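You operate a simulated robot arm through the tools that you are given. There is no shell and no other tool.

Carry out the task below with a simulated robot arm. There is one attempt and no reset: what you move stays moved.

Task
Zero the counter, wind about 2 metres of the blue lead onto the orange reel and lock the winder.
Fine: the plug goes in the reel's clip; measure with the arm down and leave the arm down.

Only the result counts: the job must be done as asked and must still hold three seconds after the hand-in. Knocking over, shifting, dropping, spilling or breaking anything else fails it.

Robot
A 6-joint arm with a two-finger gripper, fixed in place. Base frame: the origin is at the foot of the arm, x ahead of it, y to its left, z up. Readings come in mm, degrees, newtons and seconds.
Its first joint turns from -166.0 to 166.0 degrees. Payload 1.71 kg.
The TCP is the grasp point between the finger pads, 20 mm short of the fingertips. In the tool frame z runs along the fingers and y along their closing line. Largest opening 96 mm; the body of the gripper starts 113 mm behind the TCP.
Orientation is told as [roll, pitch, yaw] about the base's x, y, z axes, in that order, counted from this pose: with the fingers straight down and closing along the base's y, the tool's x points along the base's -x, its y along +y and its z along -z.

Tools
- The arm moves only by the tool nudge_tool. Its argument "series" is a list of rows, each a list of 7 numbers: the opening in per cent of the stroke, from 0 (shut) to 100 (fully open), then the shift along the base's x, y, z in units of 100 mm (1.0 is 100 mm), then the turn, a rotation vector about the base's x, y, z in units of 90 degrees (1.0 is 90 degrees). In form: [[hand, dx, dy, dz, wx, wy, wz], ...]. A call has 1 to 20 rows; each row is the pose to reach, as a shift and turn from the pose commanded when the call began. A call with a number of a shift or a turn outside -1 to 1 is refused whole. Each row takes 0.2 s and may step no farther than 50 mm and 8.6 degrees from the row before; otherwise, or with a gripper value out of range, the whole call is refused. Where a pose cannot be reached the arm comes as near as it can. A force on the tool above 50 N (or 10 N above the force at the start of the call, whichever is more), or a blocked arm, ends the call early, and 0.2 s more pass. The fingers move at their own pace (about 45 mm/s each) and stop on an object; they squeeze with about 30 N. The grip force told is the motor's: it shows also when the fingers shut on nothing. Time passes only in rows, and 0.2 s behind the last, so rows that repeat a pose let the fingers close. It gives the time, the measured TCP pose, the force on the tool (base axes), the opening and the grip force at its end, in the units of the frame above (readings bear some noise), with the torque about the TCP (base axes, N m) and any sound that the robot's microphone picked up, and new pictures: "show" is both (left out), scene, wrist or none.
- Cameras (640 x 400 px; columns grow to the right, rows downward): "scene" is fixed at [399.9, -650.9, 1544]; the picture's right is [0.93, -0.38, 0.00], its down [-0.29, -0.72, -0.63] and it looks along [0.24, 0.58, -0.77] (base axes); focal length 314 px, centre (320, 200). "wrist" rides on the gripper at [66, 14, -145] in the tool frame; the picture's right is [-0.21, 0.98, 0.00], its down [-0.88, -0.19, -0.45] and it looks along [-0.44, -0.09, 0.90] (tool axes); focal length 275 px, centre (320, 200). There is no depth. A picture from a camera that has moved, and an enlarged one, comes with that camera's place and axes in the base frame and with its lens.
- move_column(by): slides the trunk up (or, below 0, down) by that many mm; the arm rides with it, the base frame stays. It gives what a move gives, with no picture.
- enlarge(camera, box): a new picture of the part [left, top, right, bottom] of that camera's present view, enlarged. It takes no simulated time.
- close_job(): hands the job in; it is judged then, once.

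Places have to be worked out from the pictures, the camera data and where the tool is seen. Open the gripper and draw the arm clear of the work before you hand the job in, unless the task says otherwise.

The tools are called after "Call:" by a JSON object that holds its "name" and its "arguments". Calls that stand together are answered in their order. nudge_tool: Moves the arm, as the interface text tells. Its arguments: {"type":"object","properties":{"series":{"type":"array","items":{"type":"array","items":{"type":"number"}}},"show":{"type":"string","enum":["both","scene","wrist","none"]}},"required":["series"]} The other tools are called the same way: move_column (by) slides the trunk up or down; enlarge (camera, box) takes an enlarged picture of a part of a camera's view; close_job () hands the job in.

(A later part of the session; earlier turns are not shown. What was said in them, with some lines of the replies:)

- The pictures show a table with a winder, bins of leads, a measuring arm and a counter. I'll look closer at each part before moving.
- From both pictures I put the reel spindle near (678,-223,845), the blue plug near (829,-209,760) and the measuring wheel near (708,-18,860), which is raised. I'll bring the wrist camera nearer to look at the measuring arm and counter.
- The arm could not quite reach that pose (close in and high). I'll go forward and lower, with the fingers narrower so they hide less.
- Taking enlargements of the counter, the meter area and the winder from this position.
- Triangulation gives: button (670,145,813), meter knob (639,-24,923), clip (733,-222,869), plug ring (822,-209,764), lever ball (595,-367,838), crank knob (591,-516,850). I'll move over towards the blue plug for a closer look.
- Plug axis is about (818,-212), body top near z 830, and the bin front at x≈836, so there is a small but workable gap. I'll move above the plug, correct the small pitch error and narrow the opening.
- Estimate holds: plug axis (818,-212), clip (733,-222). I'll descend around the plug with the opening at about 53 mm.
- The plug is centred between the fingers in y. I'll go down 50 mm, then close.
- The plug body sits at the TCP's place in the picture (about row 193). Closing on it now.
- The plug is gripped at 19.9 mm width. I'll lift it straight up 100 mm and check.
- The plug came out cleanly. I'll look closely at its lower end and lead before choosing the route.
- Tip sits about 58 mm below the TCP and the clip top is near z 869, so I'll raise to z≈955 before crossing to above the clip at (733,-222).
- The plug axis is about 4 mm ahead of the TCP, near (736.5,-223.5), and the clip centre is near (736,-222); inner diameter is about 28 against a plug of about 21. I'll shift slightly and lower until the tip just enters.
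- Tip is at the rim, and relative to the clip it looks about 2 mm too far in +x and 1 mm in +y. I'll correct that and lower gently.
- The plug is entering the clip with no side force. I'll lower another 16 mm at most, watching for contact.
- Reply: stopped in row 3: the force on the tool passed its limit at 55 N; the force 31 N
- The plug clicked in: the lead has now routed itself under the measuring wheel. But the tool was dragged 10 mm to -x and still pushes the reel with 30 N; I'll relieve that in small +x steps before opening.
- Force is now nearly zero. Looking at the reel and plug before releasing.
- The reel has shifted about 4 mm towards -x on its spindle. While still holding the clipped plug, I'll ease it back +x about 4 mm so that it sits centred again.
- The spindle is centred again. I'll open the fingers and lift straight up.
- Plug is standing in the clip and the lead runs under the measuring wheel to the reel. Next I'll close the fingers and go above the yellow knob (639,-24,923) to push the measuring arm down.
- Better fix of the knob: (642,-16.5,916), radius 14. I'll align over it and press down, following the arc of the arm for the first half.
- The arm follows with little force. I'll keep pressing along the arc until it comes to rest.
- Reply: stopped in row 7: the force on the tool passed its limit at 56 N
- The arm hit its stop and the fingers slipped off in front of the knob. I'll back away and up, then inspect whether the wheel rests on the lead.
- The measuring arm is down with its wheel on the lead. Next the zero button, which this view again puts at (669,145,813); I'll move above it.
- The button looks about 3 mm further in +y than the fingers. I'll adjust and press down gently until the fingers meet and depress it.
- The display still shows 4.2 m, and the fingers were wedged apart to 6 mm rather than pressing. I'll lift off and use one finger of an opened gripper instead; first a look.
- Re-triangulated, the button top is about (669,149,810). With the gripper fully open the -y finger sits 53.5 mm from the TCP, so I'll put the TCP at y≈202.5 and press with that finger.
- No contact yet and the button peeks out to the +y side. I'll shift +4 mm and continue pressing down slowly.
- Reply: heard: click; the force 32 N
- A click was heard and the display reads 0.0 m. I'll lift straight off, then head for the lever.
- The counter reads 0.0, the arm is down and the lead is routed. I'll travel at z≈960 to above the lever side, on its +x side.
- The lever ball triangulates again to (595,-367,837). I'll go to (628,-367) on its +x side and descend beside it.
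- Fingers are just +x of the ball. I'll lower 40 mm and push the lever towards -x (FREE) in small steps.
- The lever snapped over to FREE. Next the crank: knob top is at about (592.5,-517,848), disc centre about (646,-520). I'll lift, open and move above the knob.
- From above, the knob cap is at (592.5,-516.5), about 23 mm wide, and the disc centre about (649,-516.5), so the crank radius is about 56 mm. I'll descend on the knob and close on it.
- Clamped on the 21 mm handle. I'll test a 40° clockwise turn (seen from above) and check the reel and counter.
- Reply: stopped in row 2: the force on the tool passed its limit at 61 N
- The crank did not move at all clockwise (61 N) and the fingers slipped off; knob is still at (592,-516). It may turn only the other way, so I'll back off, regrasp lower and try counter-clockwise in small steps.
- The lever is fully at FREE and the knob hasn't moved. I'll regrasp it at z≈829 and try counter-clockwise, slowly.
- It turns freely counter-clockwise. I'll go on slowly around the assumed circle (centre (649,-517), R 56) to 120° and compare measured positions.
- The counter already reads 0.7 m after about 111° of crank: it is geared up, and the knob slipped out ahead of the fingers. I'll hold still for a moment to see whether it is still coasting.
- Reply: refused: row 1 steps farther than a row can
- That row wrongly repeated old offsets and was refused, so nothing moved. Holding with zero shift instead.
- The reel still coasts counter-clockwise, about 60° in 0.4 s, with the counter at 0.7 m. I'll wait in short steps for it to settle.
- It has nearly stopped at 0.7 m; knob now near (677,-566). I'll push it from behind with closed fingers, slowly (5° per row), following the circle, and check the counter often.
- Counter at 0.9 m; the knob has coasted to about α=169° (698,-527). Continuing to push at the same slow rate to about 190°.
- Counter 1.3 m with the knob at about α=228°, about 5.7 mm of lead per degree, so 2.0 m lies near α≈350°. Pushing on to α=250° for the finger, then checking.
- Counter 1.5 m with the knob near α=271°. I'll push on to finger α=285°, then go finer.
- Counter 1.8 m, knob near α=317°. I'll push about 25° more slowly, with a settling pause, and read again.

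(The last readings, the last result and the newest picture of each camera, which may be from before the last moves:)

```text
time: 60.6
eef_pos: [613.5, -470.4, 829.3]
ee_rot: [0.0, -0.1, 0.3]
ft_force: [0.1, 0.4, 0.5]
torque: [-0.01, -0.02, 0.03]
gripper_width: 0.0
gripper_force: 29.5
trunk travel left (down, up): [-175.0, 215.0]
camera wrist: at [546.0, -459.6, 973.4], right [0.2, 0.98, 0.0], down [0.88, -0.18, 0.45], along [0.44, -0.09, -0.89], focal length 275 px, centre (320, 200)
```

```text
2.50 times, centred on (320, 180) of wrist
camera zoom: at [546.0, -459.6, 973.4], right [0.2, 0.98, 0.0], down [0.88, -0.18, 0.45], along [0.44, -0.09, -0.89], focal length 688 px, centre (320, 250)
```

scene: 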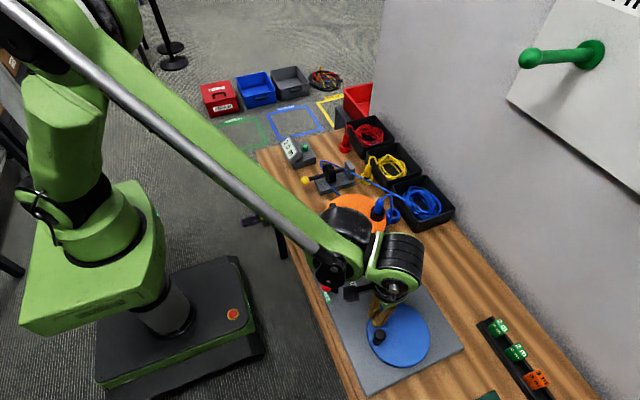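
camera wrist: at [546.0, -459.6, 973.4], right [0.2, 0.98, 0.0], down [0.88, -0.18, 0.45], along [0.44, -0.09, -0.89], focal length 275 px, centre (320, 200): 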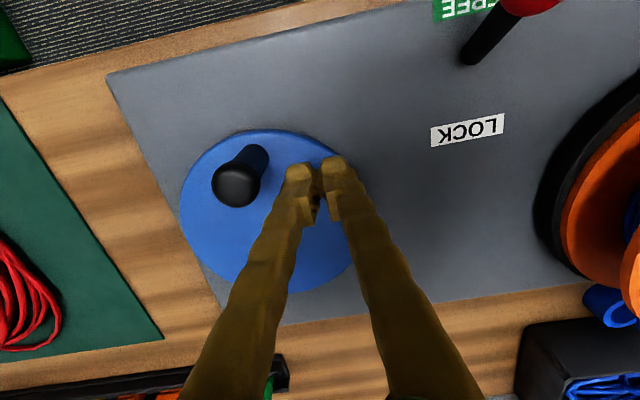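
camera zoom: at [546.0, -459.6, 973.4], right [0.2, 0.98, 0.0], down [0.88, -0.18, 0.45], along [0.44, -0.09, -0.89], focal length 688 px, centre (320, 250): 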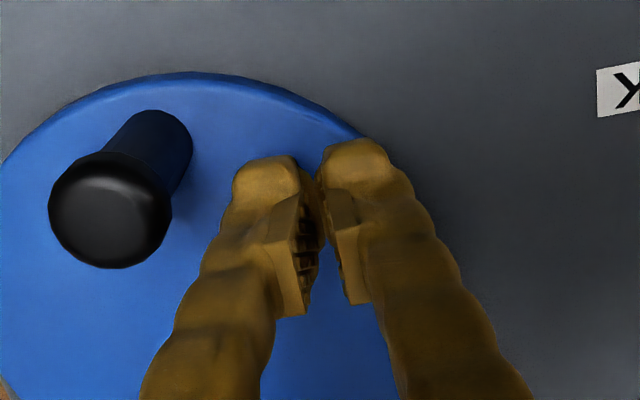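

The counter reads 2.0 m with the knob near α=354°. I'll lift off and head to the -x side of the lever to lock it.

Call:
{"name": "nudge_tool", "arguments": {"series": [[0, 0.03, 0.04, 0.4, 0, 0, 0], [0, 0.03, 0.05, 0.8, 0, 0, 0], [0, -0.2, 0.3, 1.0, 0, 0, 0], [0, -0.5, 0.6, 1.0, 0, 0, 0], [0, -0.8, 0.9, 1.0, 0, 0, 0], [0, -1.0, 1.0, 1.0, 0, 0, 0]], "show": "none"}}

Call:
{"name": "nudge_tool", "arguments": {"series": [[0, -0.15, 0.03, 0, 0, 0, -0.003], [0, -0.15, 0.03, 0, 0, 0, -0.003]]}}

Call:
{"name": "enlarge", "arguments": {"camera": "wrist", "box": [220, 100, 480, 280]}}

Call:
{"name": "enlarge", "arguments": {"camera": "scene", "box": [260, 110, 460, 310]}}

```text
time: 62.0
eef_pos: [511.3, -373.7, 929.1]
ee_rot: [-0.1, -0.2, 0.2]
ft_force: [0.3, 0.2, 0.0]
torque: [-0.01, -0.02, 0.0]
gripper_width: 0.0
gripper_force: 29.1
trunk travel left (down, up): [-175.0, 215.0]
```

```text
time: 62.6
eef_pos: [497.3, -368.7, 929.5]
ee_rot: [0.0, -0.1, 0.1]
ft_force: [-1.2, -0.2, -0.7]
torque: [0.0, 0.01, -0.01]
gripper_width: 0.2
gripper_force: 29.3
trunk travel left (down, up): [-175.0, 215.0]
camera wrist: at [430.0, -356.5, 1074.1], right [0.21, 0.98, 0.0], down [0.88, -0.19, 0.45], along [0.44, -0.09, -0.89], focal length 275 px, centre (320, 200)
```

scene: 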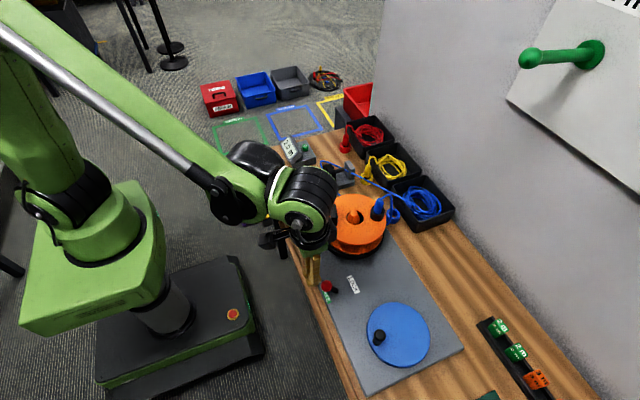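
wrist: 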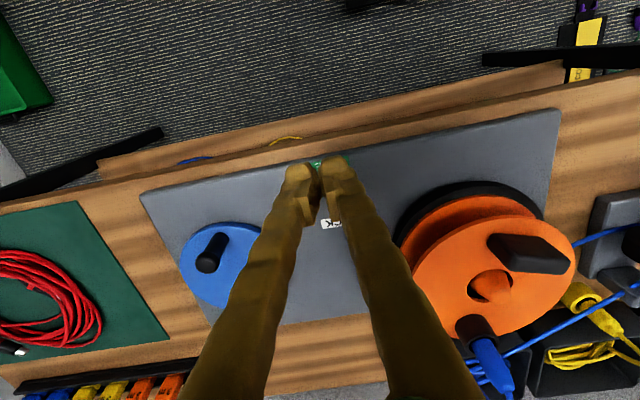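

```text
2.22 times, centred on (350, 190) of wrist
camera zoom: at [430.0, -356.5, 1074.1], right [0.21, 0.98, 0.0], down [0.88, -0.19, 0.45], along [0.44, -0.09, -0.89], focal length 612 px, centre (253, 222)
```

zoom: 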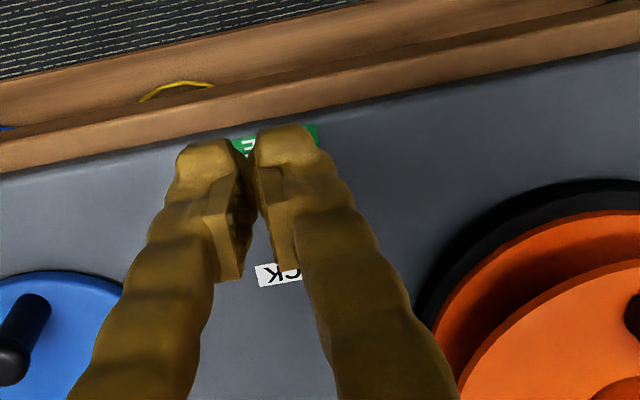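

```text
2.00 times, centred on (360, 210) of scene
camera zoom: at [399.9, -650.9, 1544.0], right [0.93, -0.38, 0.0], down [-0.29, -0.72, -0.63], along [0.24, 0.58, -0.77], focal length 627 px, centre (240, 180)
```

zoom: 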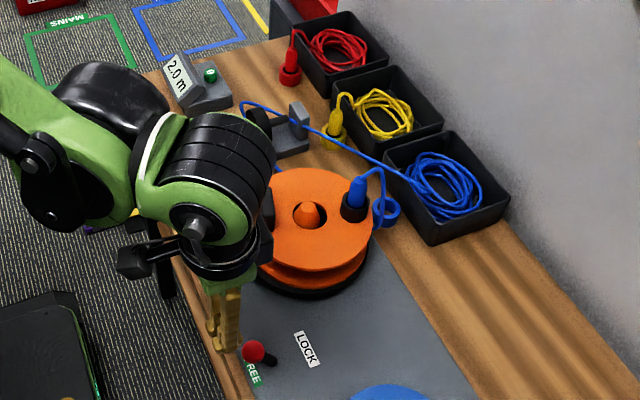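

Counter still 2.0 m. Fingers are -x of the ball, which is at about (533,-367). I'll lower to z≈845 and push the lever +x to LOCK.

Call:
{"name": "nudge_tool", "arguments": {"series": [[0, 0, 0.01, -0.4, 0, 0, 0], [0, 0, 0.01, -0.84, 0, 0, 0], [0, 0.1, 0.01, -0.84, 0, 0, 0], [0, 0.2, 0.01, -0.84, 0, 0, 0], [0, 0.3, 0.01, -0.84, 0, 0, 0], [0, 0.4, 0.01, -0.84, 0, 0, 0], [0, 0.5, 0.01, -0.84, 0, 0, 0], [0, 0.58, 0.01, -0.84, 0, 0, 0], [0, 0.64, 0.01, -0.84, 0, 0, 0]]}}

Call:
{"name": "enlarge", "arguments": {"camera": "scene", "box": [260, 110, 460, 310]}}

Call:
{"name": "enlarge", "arguments": {"camera": "wrist", "box": [220, 100, 480, 280]}}

```text
time: 64.6
eef_pos: [561.5, -366.0, 845.2]
ee_rot: [0.0, -0.1, 0.0]
ft_force: [0.5, -0.8, 0.4]
torque: [0.0, -0.02, 0.03]
gripper_width: 0.0
gripper_force: 30.0
trunk travel left (down, up): [-175.0, 215.0]
camera wrist: at [495.3, -354.0, 989.7], right [0.21, 0.98, 0.0], down [0.88, -0.18, 0.45], along [0.44, -0.09, -0.89], focal length 275 px, centre (320, 200)
```

scene: 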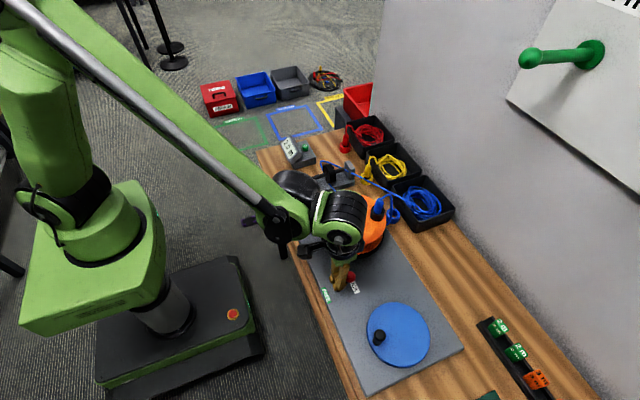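
wrist: 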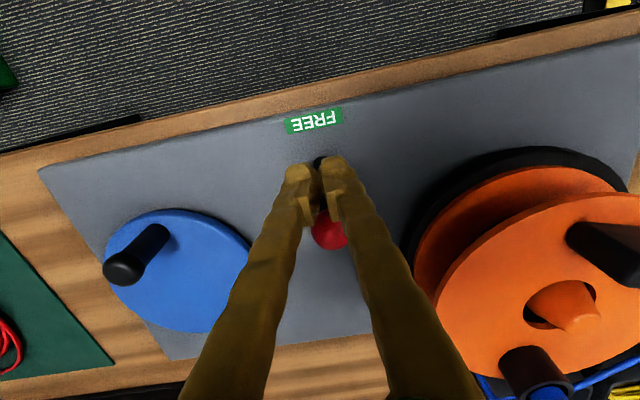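

```text
2.00 times, centred on (360, 210) of scene
camera zoom: at [399.9, -650.9, 1544.0], right [0.93, -0.38, 0.0], down [-0.29, -0.72, -0.63], along [0.24, 0.58, -0.77], focal length 627 px, centre (240, 180)
```

zoom: 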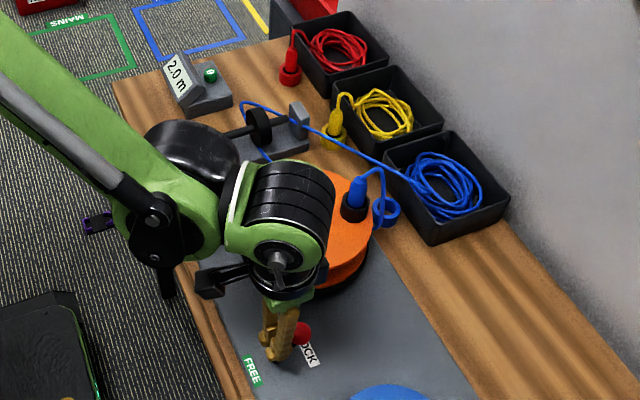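

```text
2.22 times, centred on (350, 190) of wrist
camera zoom: at [495.3, -354.0, 989.7], right [0.21, 0.98, 0.0], down [0.88, -0.18, 0.45], along [0.44, -0.09, -0.89], focal length 612 px, centre (253, 222)
```

zoom: 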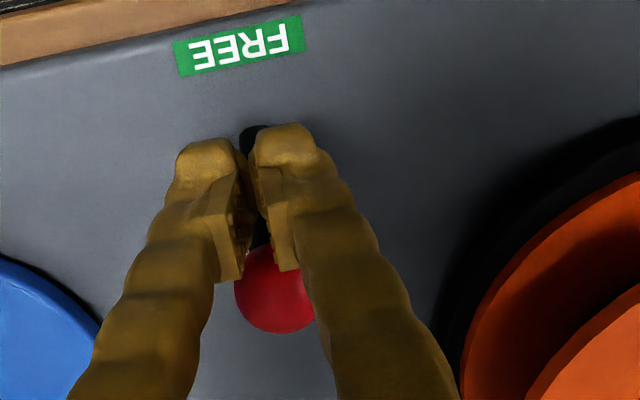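

The lever is at LOCK and the counter reads 2.0 m. I'll back away to -x, rise, open the gripper and check everything.

Call:
{"name": "nudge_tool", "arguments": {"series": [[0, -0.2, 0, 0, 0, 0, 0], [0, -0.4, 0, 0.1, 0, 0, 0], [0, -0.5, 0, 0.5, 0, 0, 0], [30, -0.6, 0, 0.9, 0, 0, 0], [60, -0.7, 0, 1.0, 0, 0, 0]], "show": "none"}}

Call:
{"name": "nudge_tool", "arguments": {"series": [[100, -0.2, 0, 0.3, 0, 0, 0], [100, -0.4, 0, 0.6, 0, 0, 0], [100, -0.6, 0, 0.9, 0, 0, 0], [100, -0.6, 0, 1.0, 0, 0, 0]]}}

Call:
{"name": "enlarge", "arguments": {"camera": "scene", "box": [260, 110, 460, 250]}}

Call:
{"name": "enlarge", "arguments": {"camera": "scene", "box": [300, 180, 460, 370]}}

```text
time: 65.8
eef_pos: [492.4, -365.1, 946.3]
ee_rot: [0.0, -0.1, 0.0]
ft_force: [0.0, 0.5, 0.0]
torque: [-0.02, -0.01, -0.04]
gripper_width: 50.1
gripper_force: 0.1
trunk travel left (down, up): [-175.0, 215.0]
```

```text
time: 66.8
eef_pos: [431.6, -365.5, 1045.9]
ee_rot: [0.0, -0.1, 0.0]
ft_force: [0.2, 0.2, -0.4]
torque: [0.02, -0.03, -0.01]
gripper_width: 95.9
gripper_force: 0.0
trunk travel left (down, up): [-175.0, 215.0]
camera wrist: at [365.7, -353.5, 1190.2], right [0.21, 0.98, 0.0], down [0.88, -0.18, 0.45], along [0.44, -0.09, -0.89], focal length 275 px, centre (320, 200)
```

scene: 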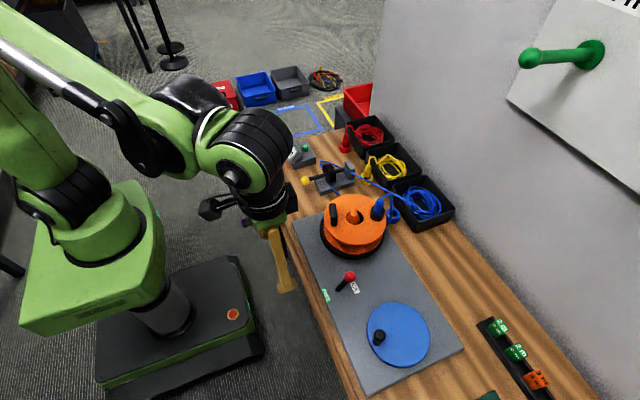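
wrist: 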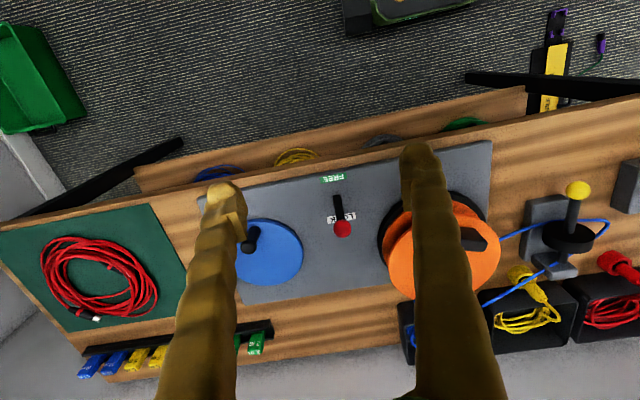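

```text
2.86 times, centred on (360, 180) of scene
camera zoom: at [399.9, -650.9, 1544.0], right [0.93, -0.38, 0.0], down [-0.29, -0.72, -0.63], along [0.24, 0.58, -0.77], focal length 896 px, centre (206, 257)
```

zoom: 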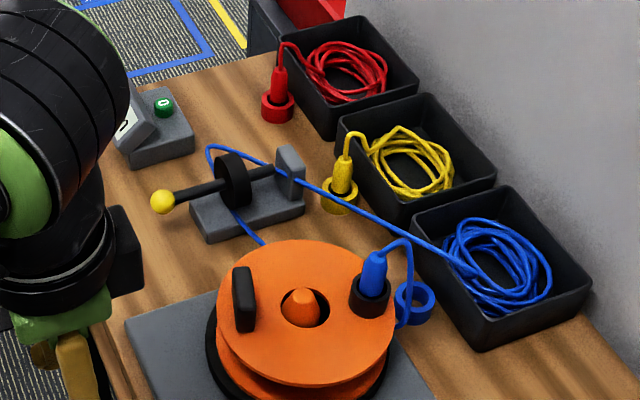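

```text
2.11 times, centred on (380, 275) of scene
camera zoom: at [399.9, -650.9, 1544.0], right [0.93, -0.38, 0.0], down [-0.29, -0.72, -0.63], along [0.24, 0.58, -0.77], focal length 660 px, centre (194, 42)
```

zoom: 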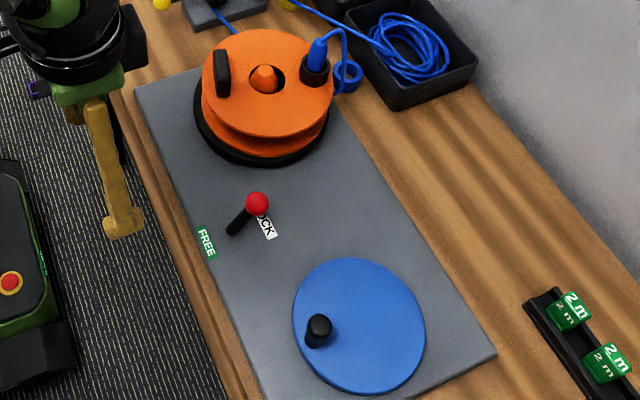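

Lever at LOCK, plug in the clip, arm down. The display is hidden by the arm, so I'll draw farther away and confirm the final reading.

Call:
{"name": "nudge_tool", "arguments": {"series": [[100, 0, -0.4, 0.1, 0, 0, 0], [100, 0, -0.8, 0.2, 0, 0, 0], [100, 0, -1.0, 0.2, 0, 0, 0], [100, 0, -1.0, 0.2, 0, 0, 0]]}}

Call:
{"name": "enlarge", "arguments": {"camera": "scene", "box": [260, 110, 400, 230]}}

```text
time: 67.8
eef_pos: [433.2, -466.9, 1065.6]
ee_rot: [0.1, -0.1, 0.0]
ft_force: [-0.1, -0.8, 0.1]
torque: [0.01, -0.01, 0.03]
gripper_width: 95.9
gripper_force: 0.0
trunk travel left (down, up): [-175.0, 215.0]
camera wrist: at [366.1, -454.2, 1210.2], right [0.21, 0.98, 0.0], down [0.88, -0.19, 0.45], along [0.44, -0.09, -0.89], focal length 275 px, centre (320, 200)
```

scene: 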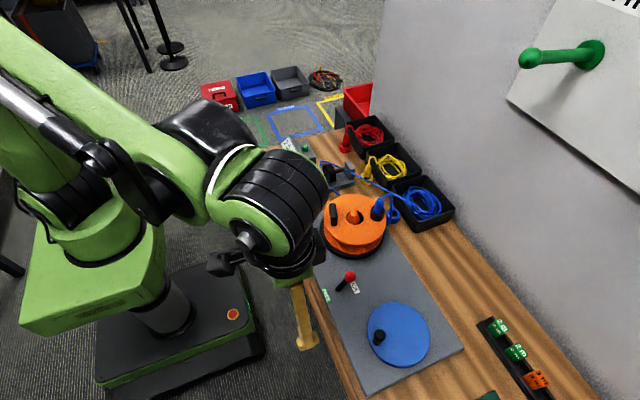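
wrist: 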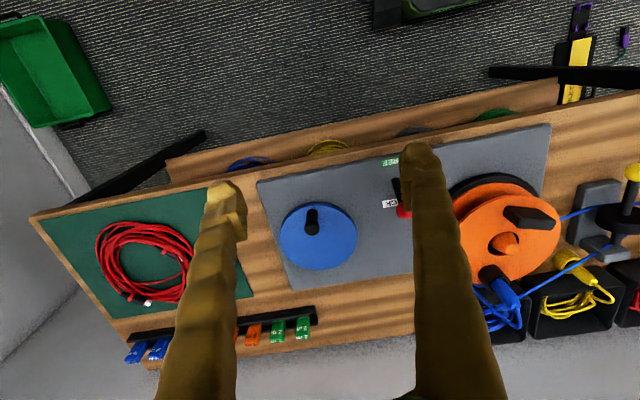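

```text
3.33 times, centred on (330, 170) of scene
camera zoom: at [399.9, -650.9, 1544.0], right [0.93, -0.38, 0.0], down [-0.29, -0.72, -0.63], along [0.24, 0.58, -0.77], focal length 1045 px, centre (287, 300)
```

zoom: 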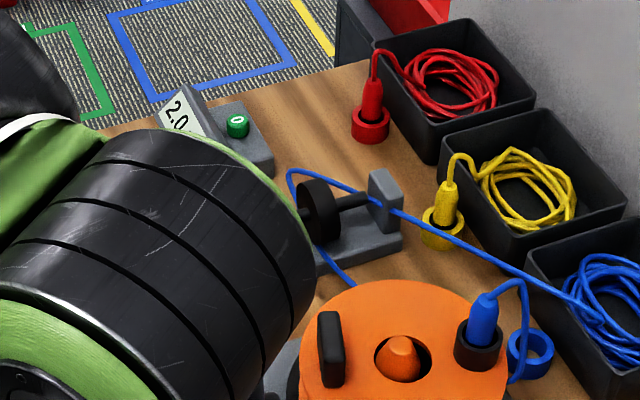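

The display still reads 2.0, the plug is in the clip, the measuring arm is down, the lever is at LOCK, and the robot is clear with the gripper open. Handing the job in.

Call:
{"name": "close_job", "arguments": {}}

```text
The job is handed in.
```

The job is handed in. About 2 metres of the blue lead are on the orange reel and the winder is locked. The last readings before hand-in were:

- **Counter:** I zeroed it just before winding, with the measuring arm already down. It showed 2.0 m after winding and still did once the winder was locked.
- **Plug:** it is in the reel's clip, and the lead runs under the measuring wheel.
- **Measuring arm:** it stayed down for the winding and is still down.
- **Winder:** the lever is over at LOCK.
- **Robot:** the gripper is open and clear of the work.

Two things went less than smoothly:

- **Reel shift:** when the plug snapped into the clip, the reel moved about 4 mm on its spindle. I eased it back to centre before letting go.
- **Crank direction:** I first tried to turn the crank clockwise. It would not move, and the fingers slipped off the knob. It turned freely the other way.

I saw nothing else knocked over or moved.
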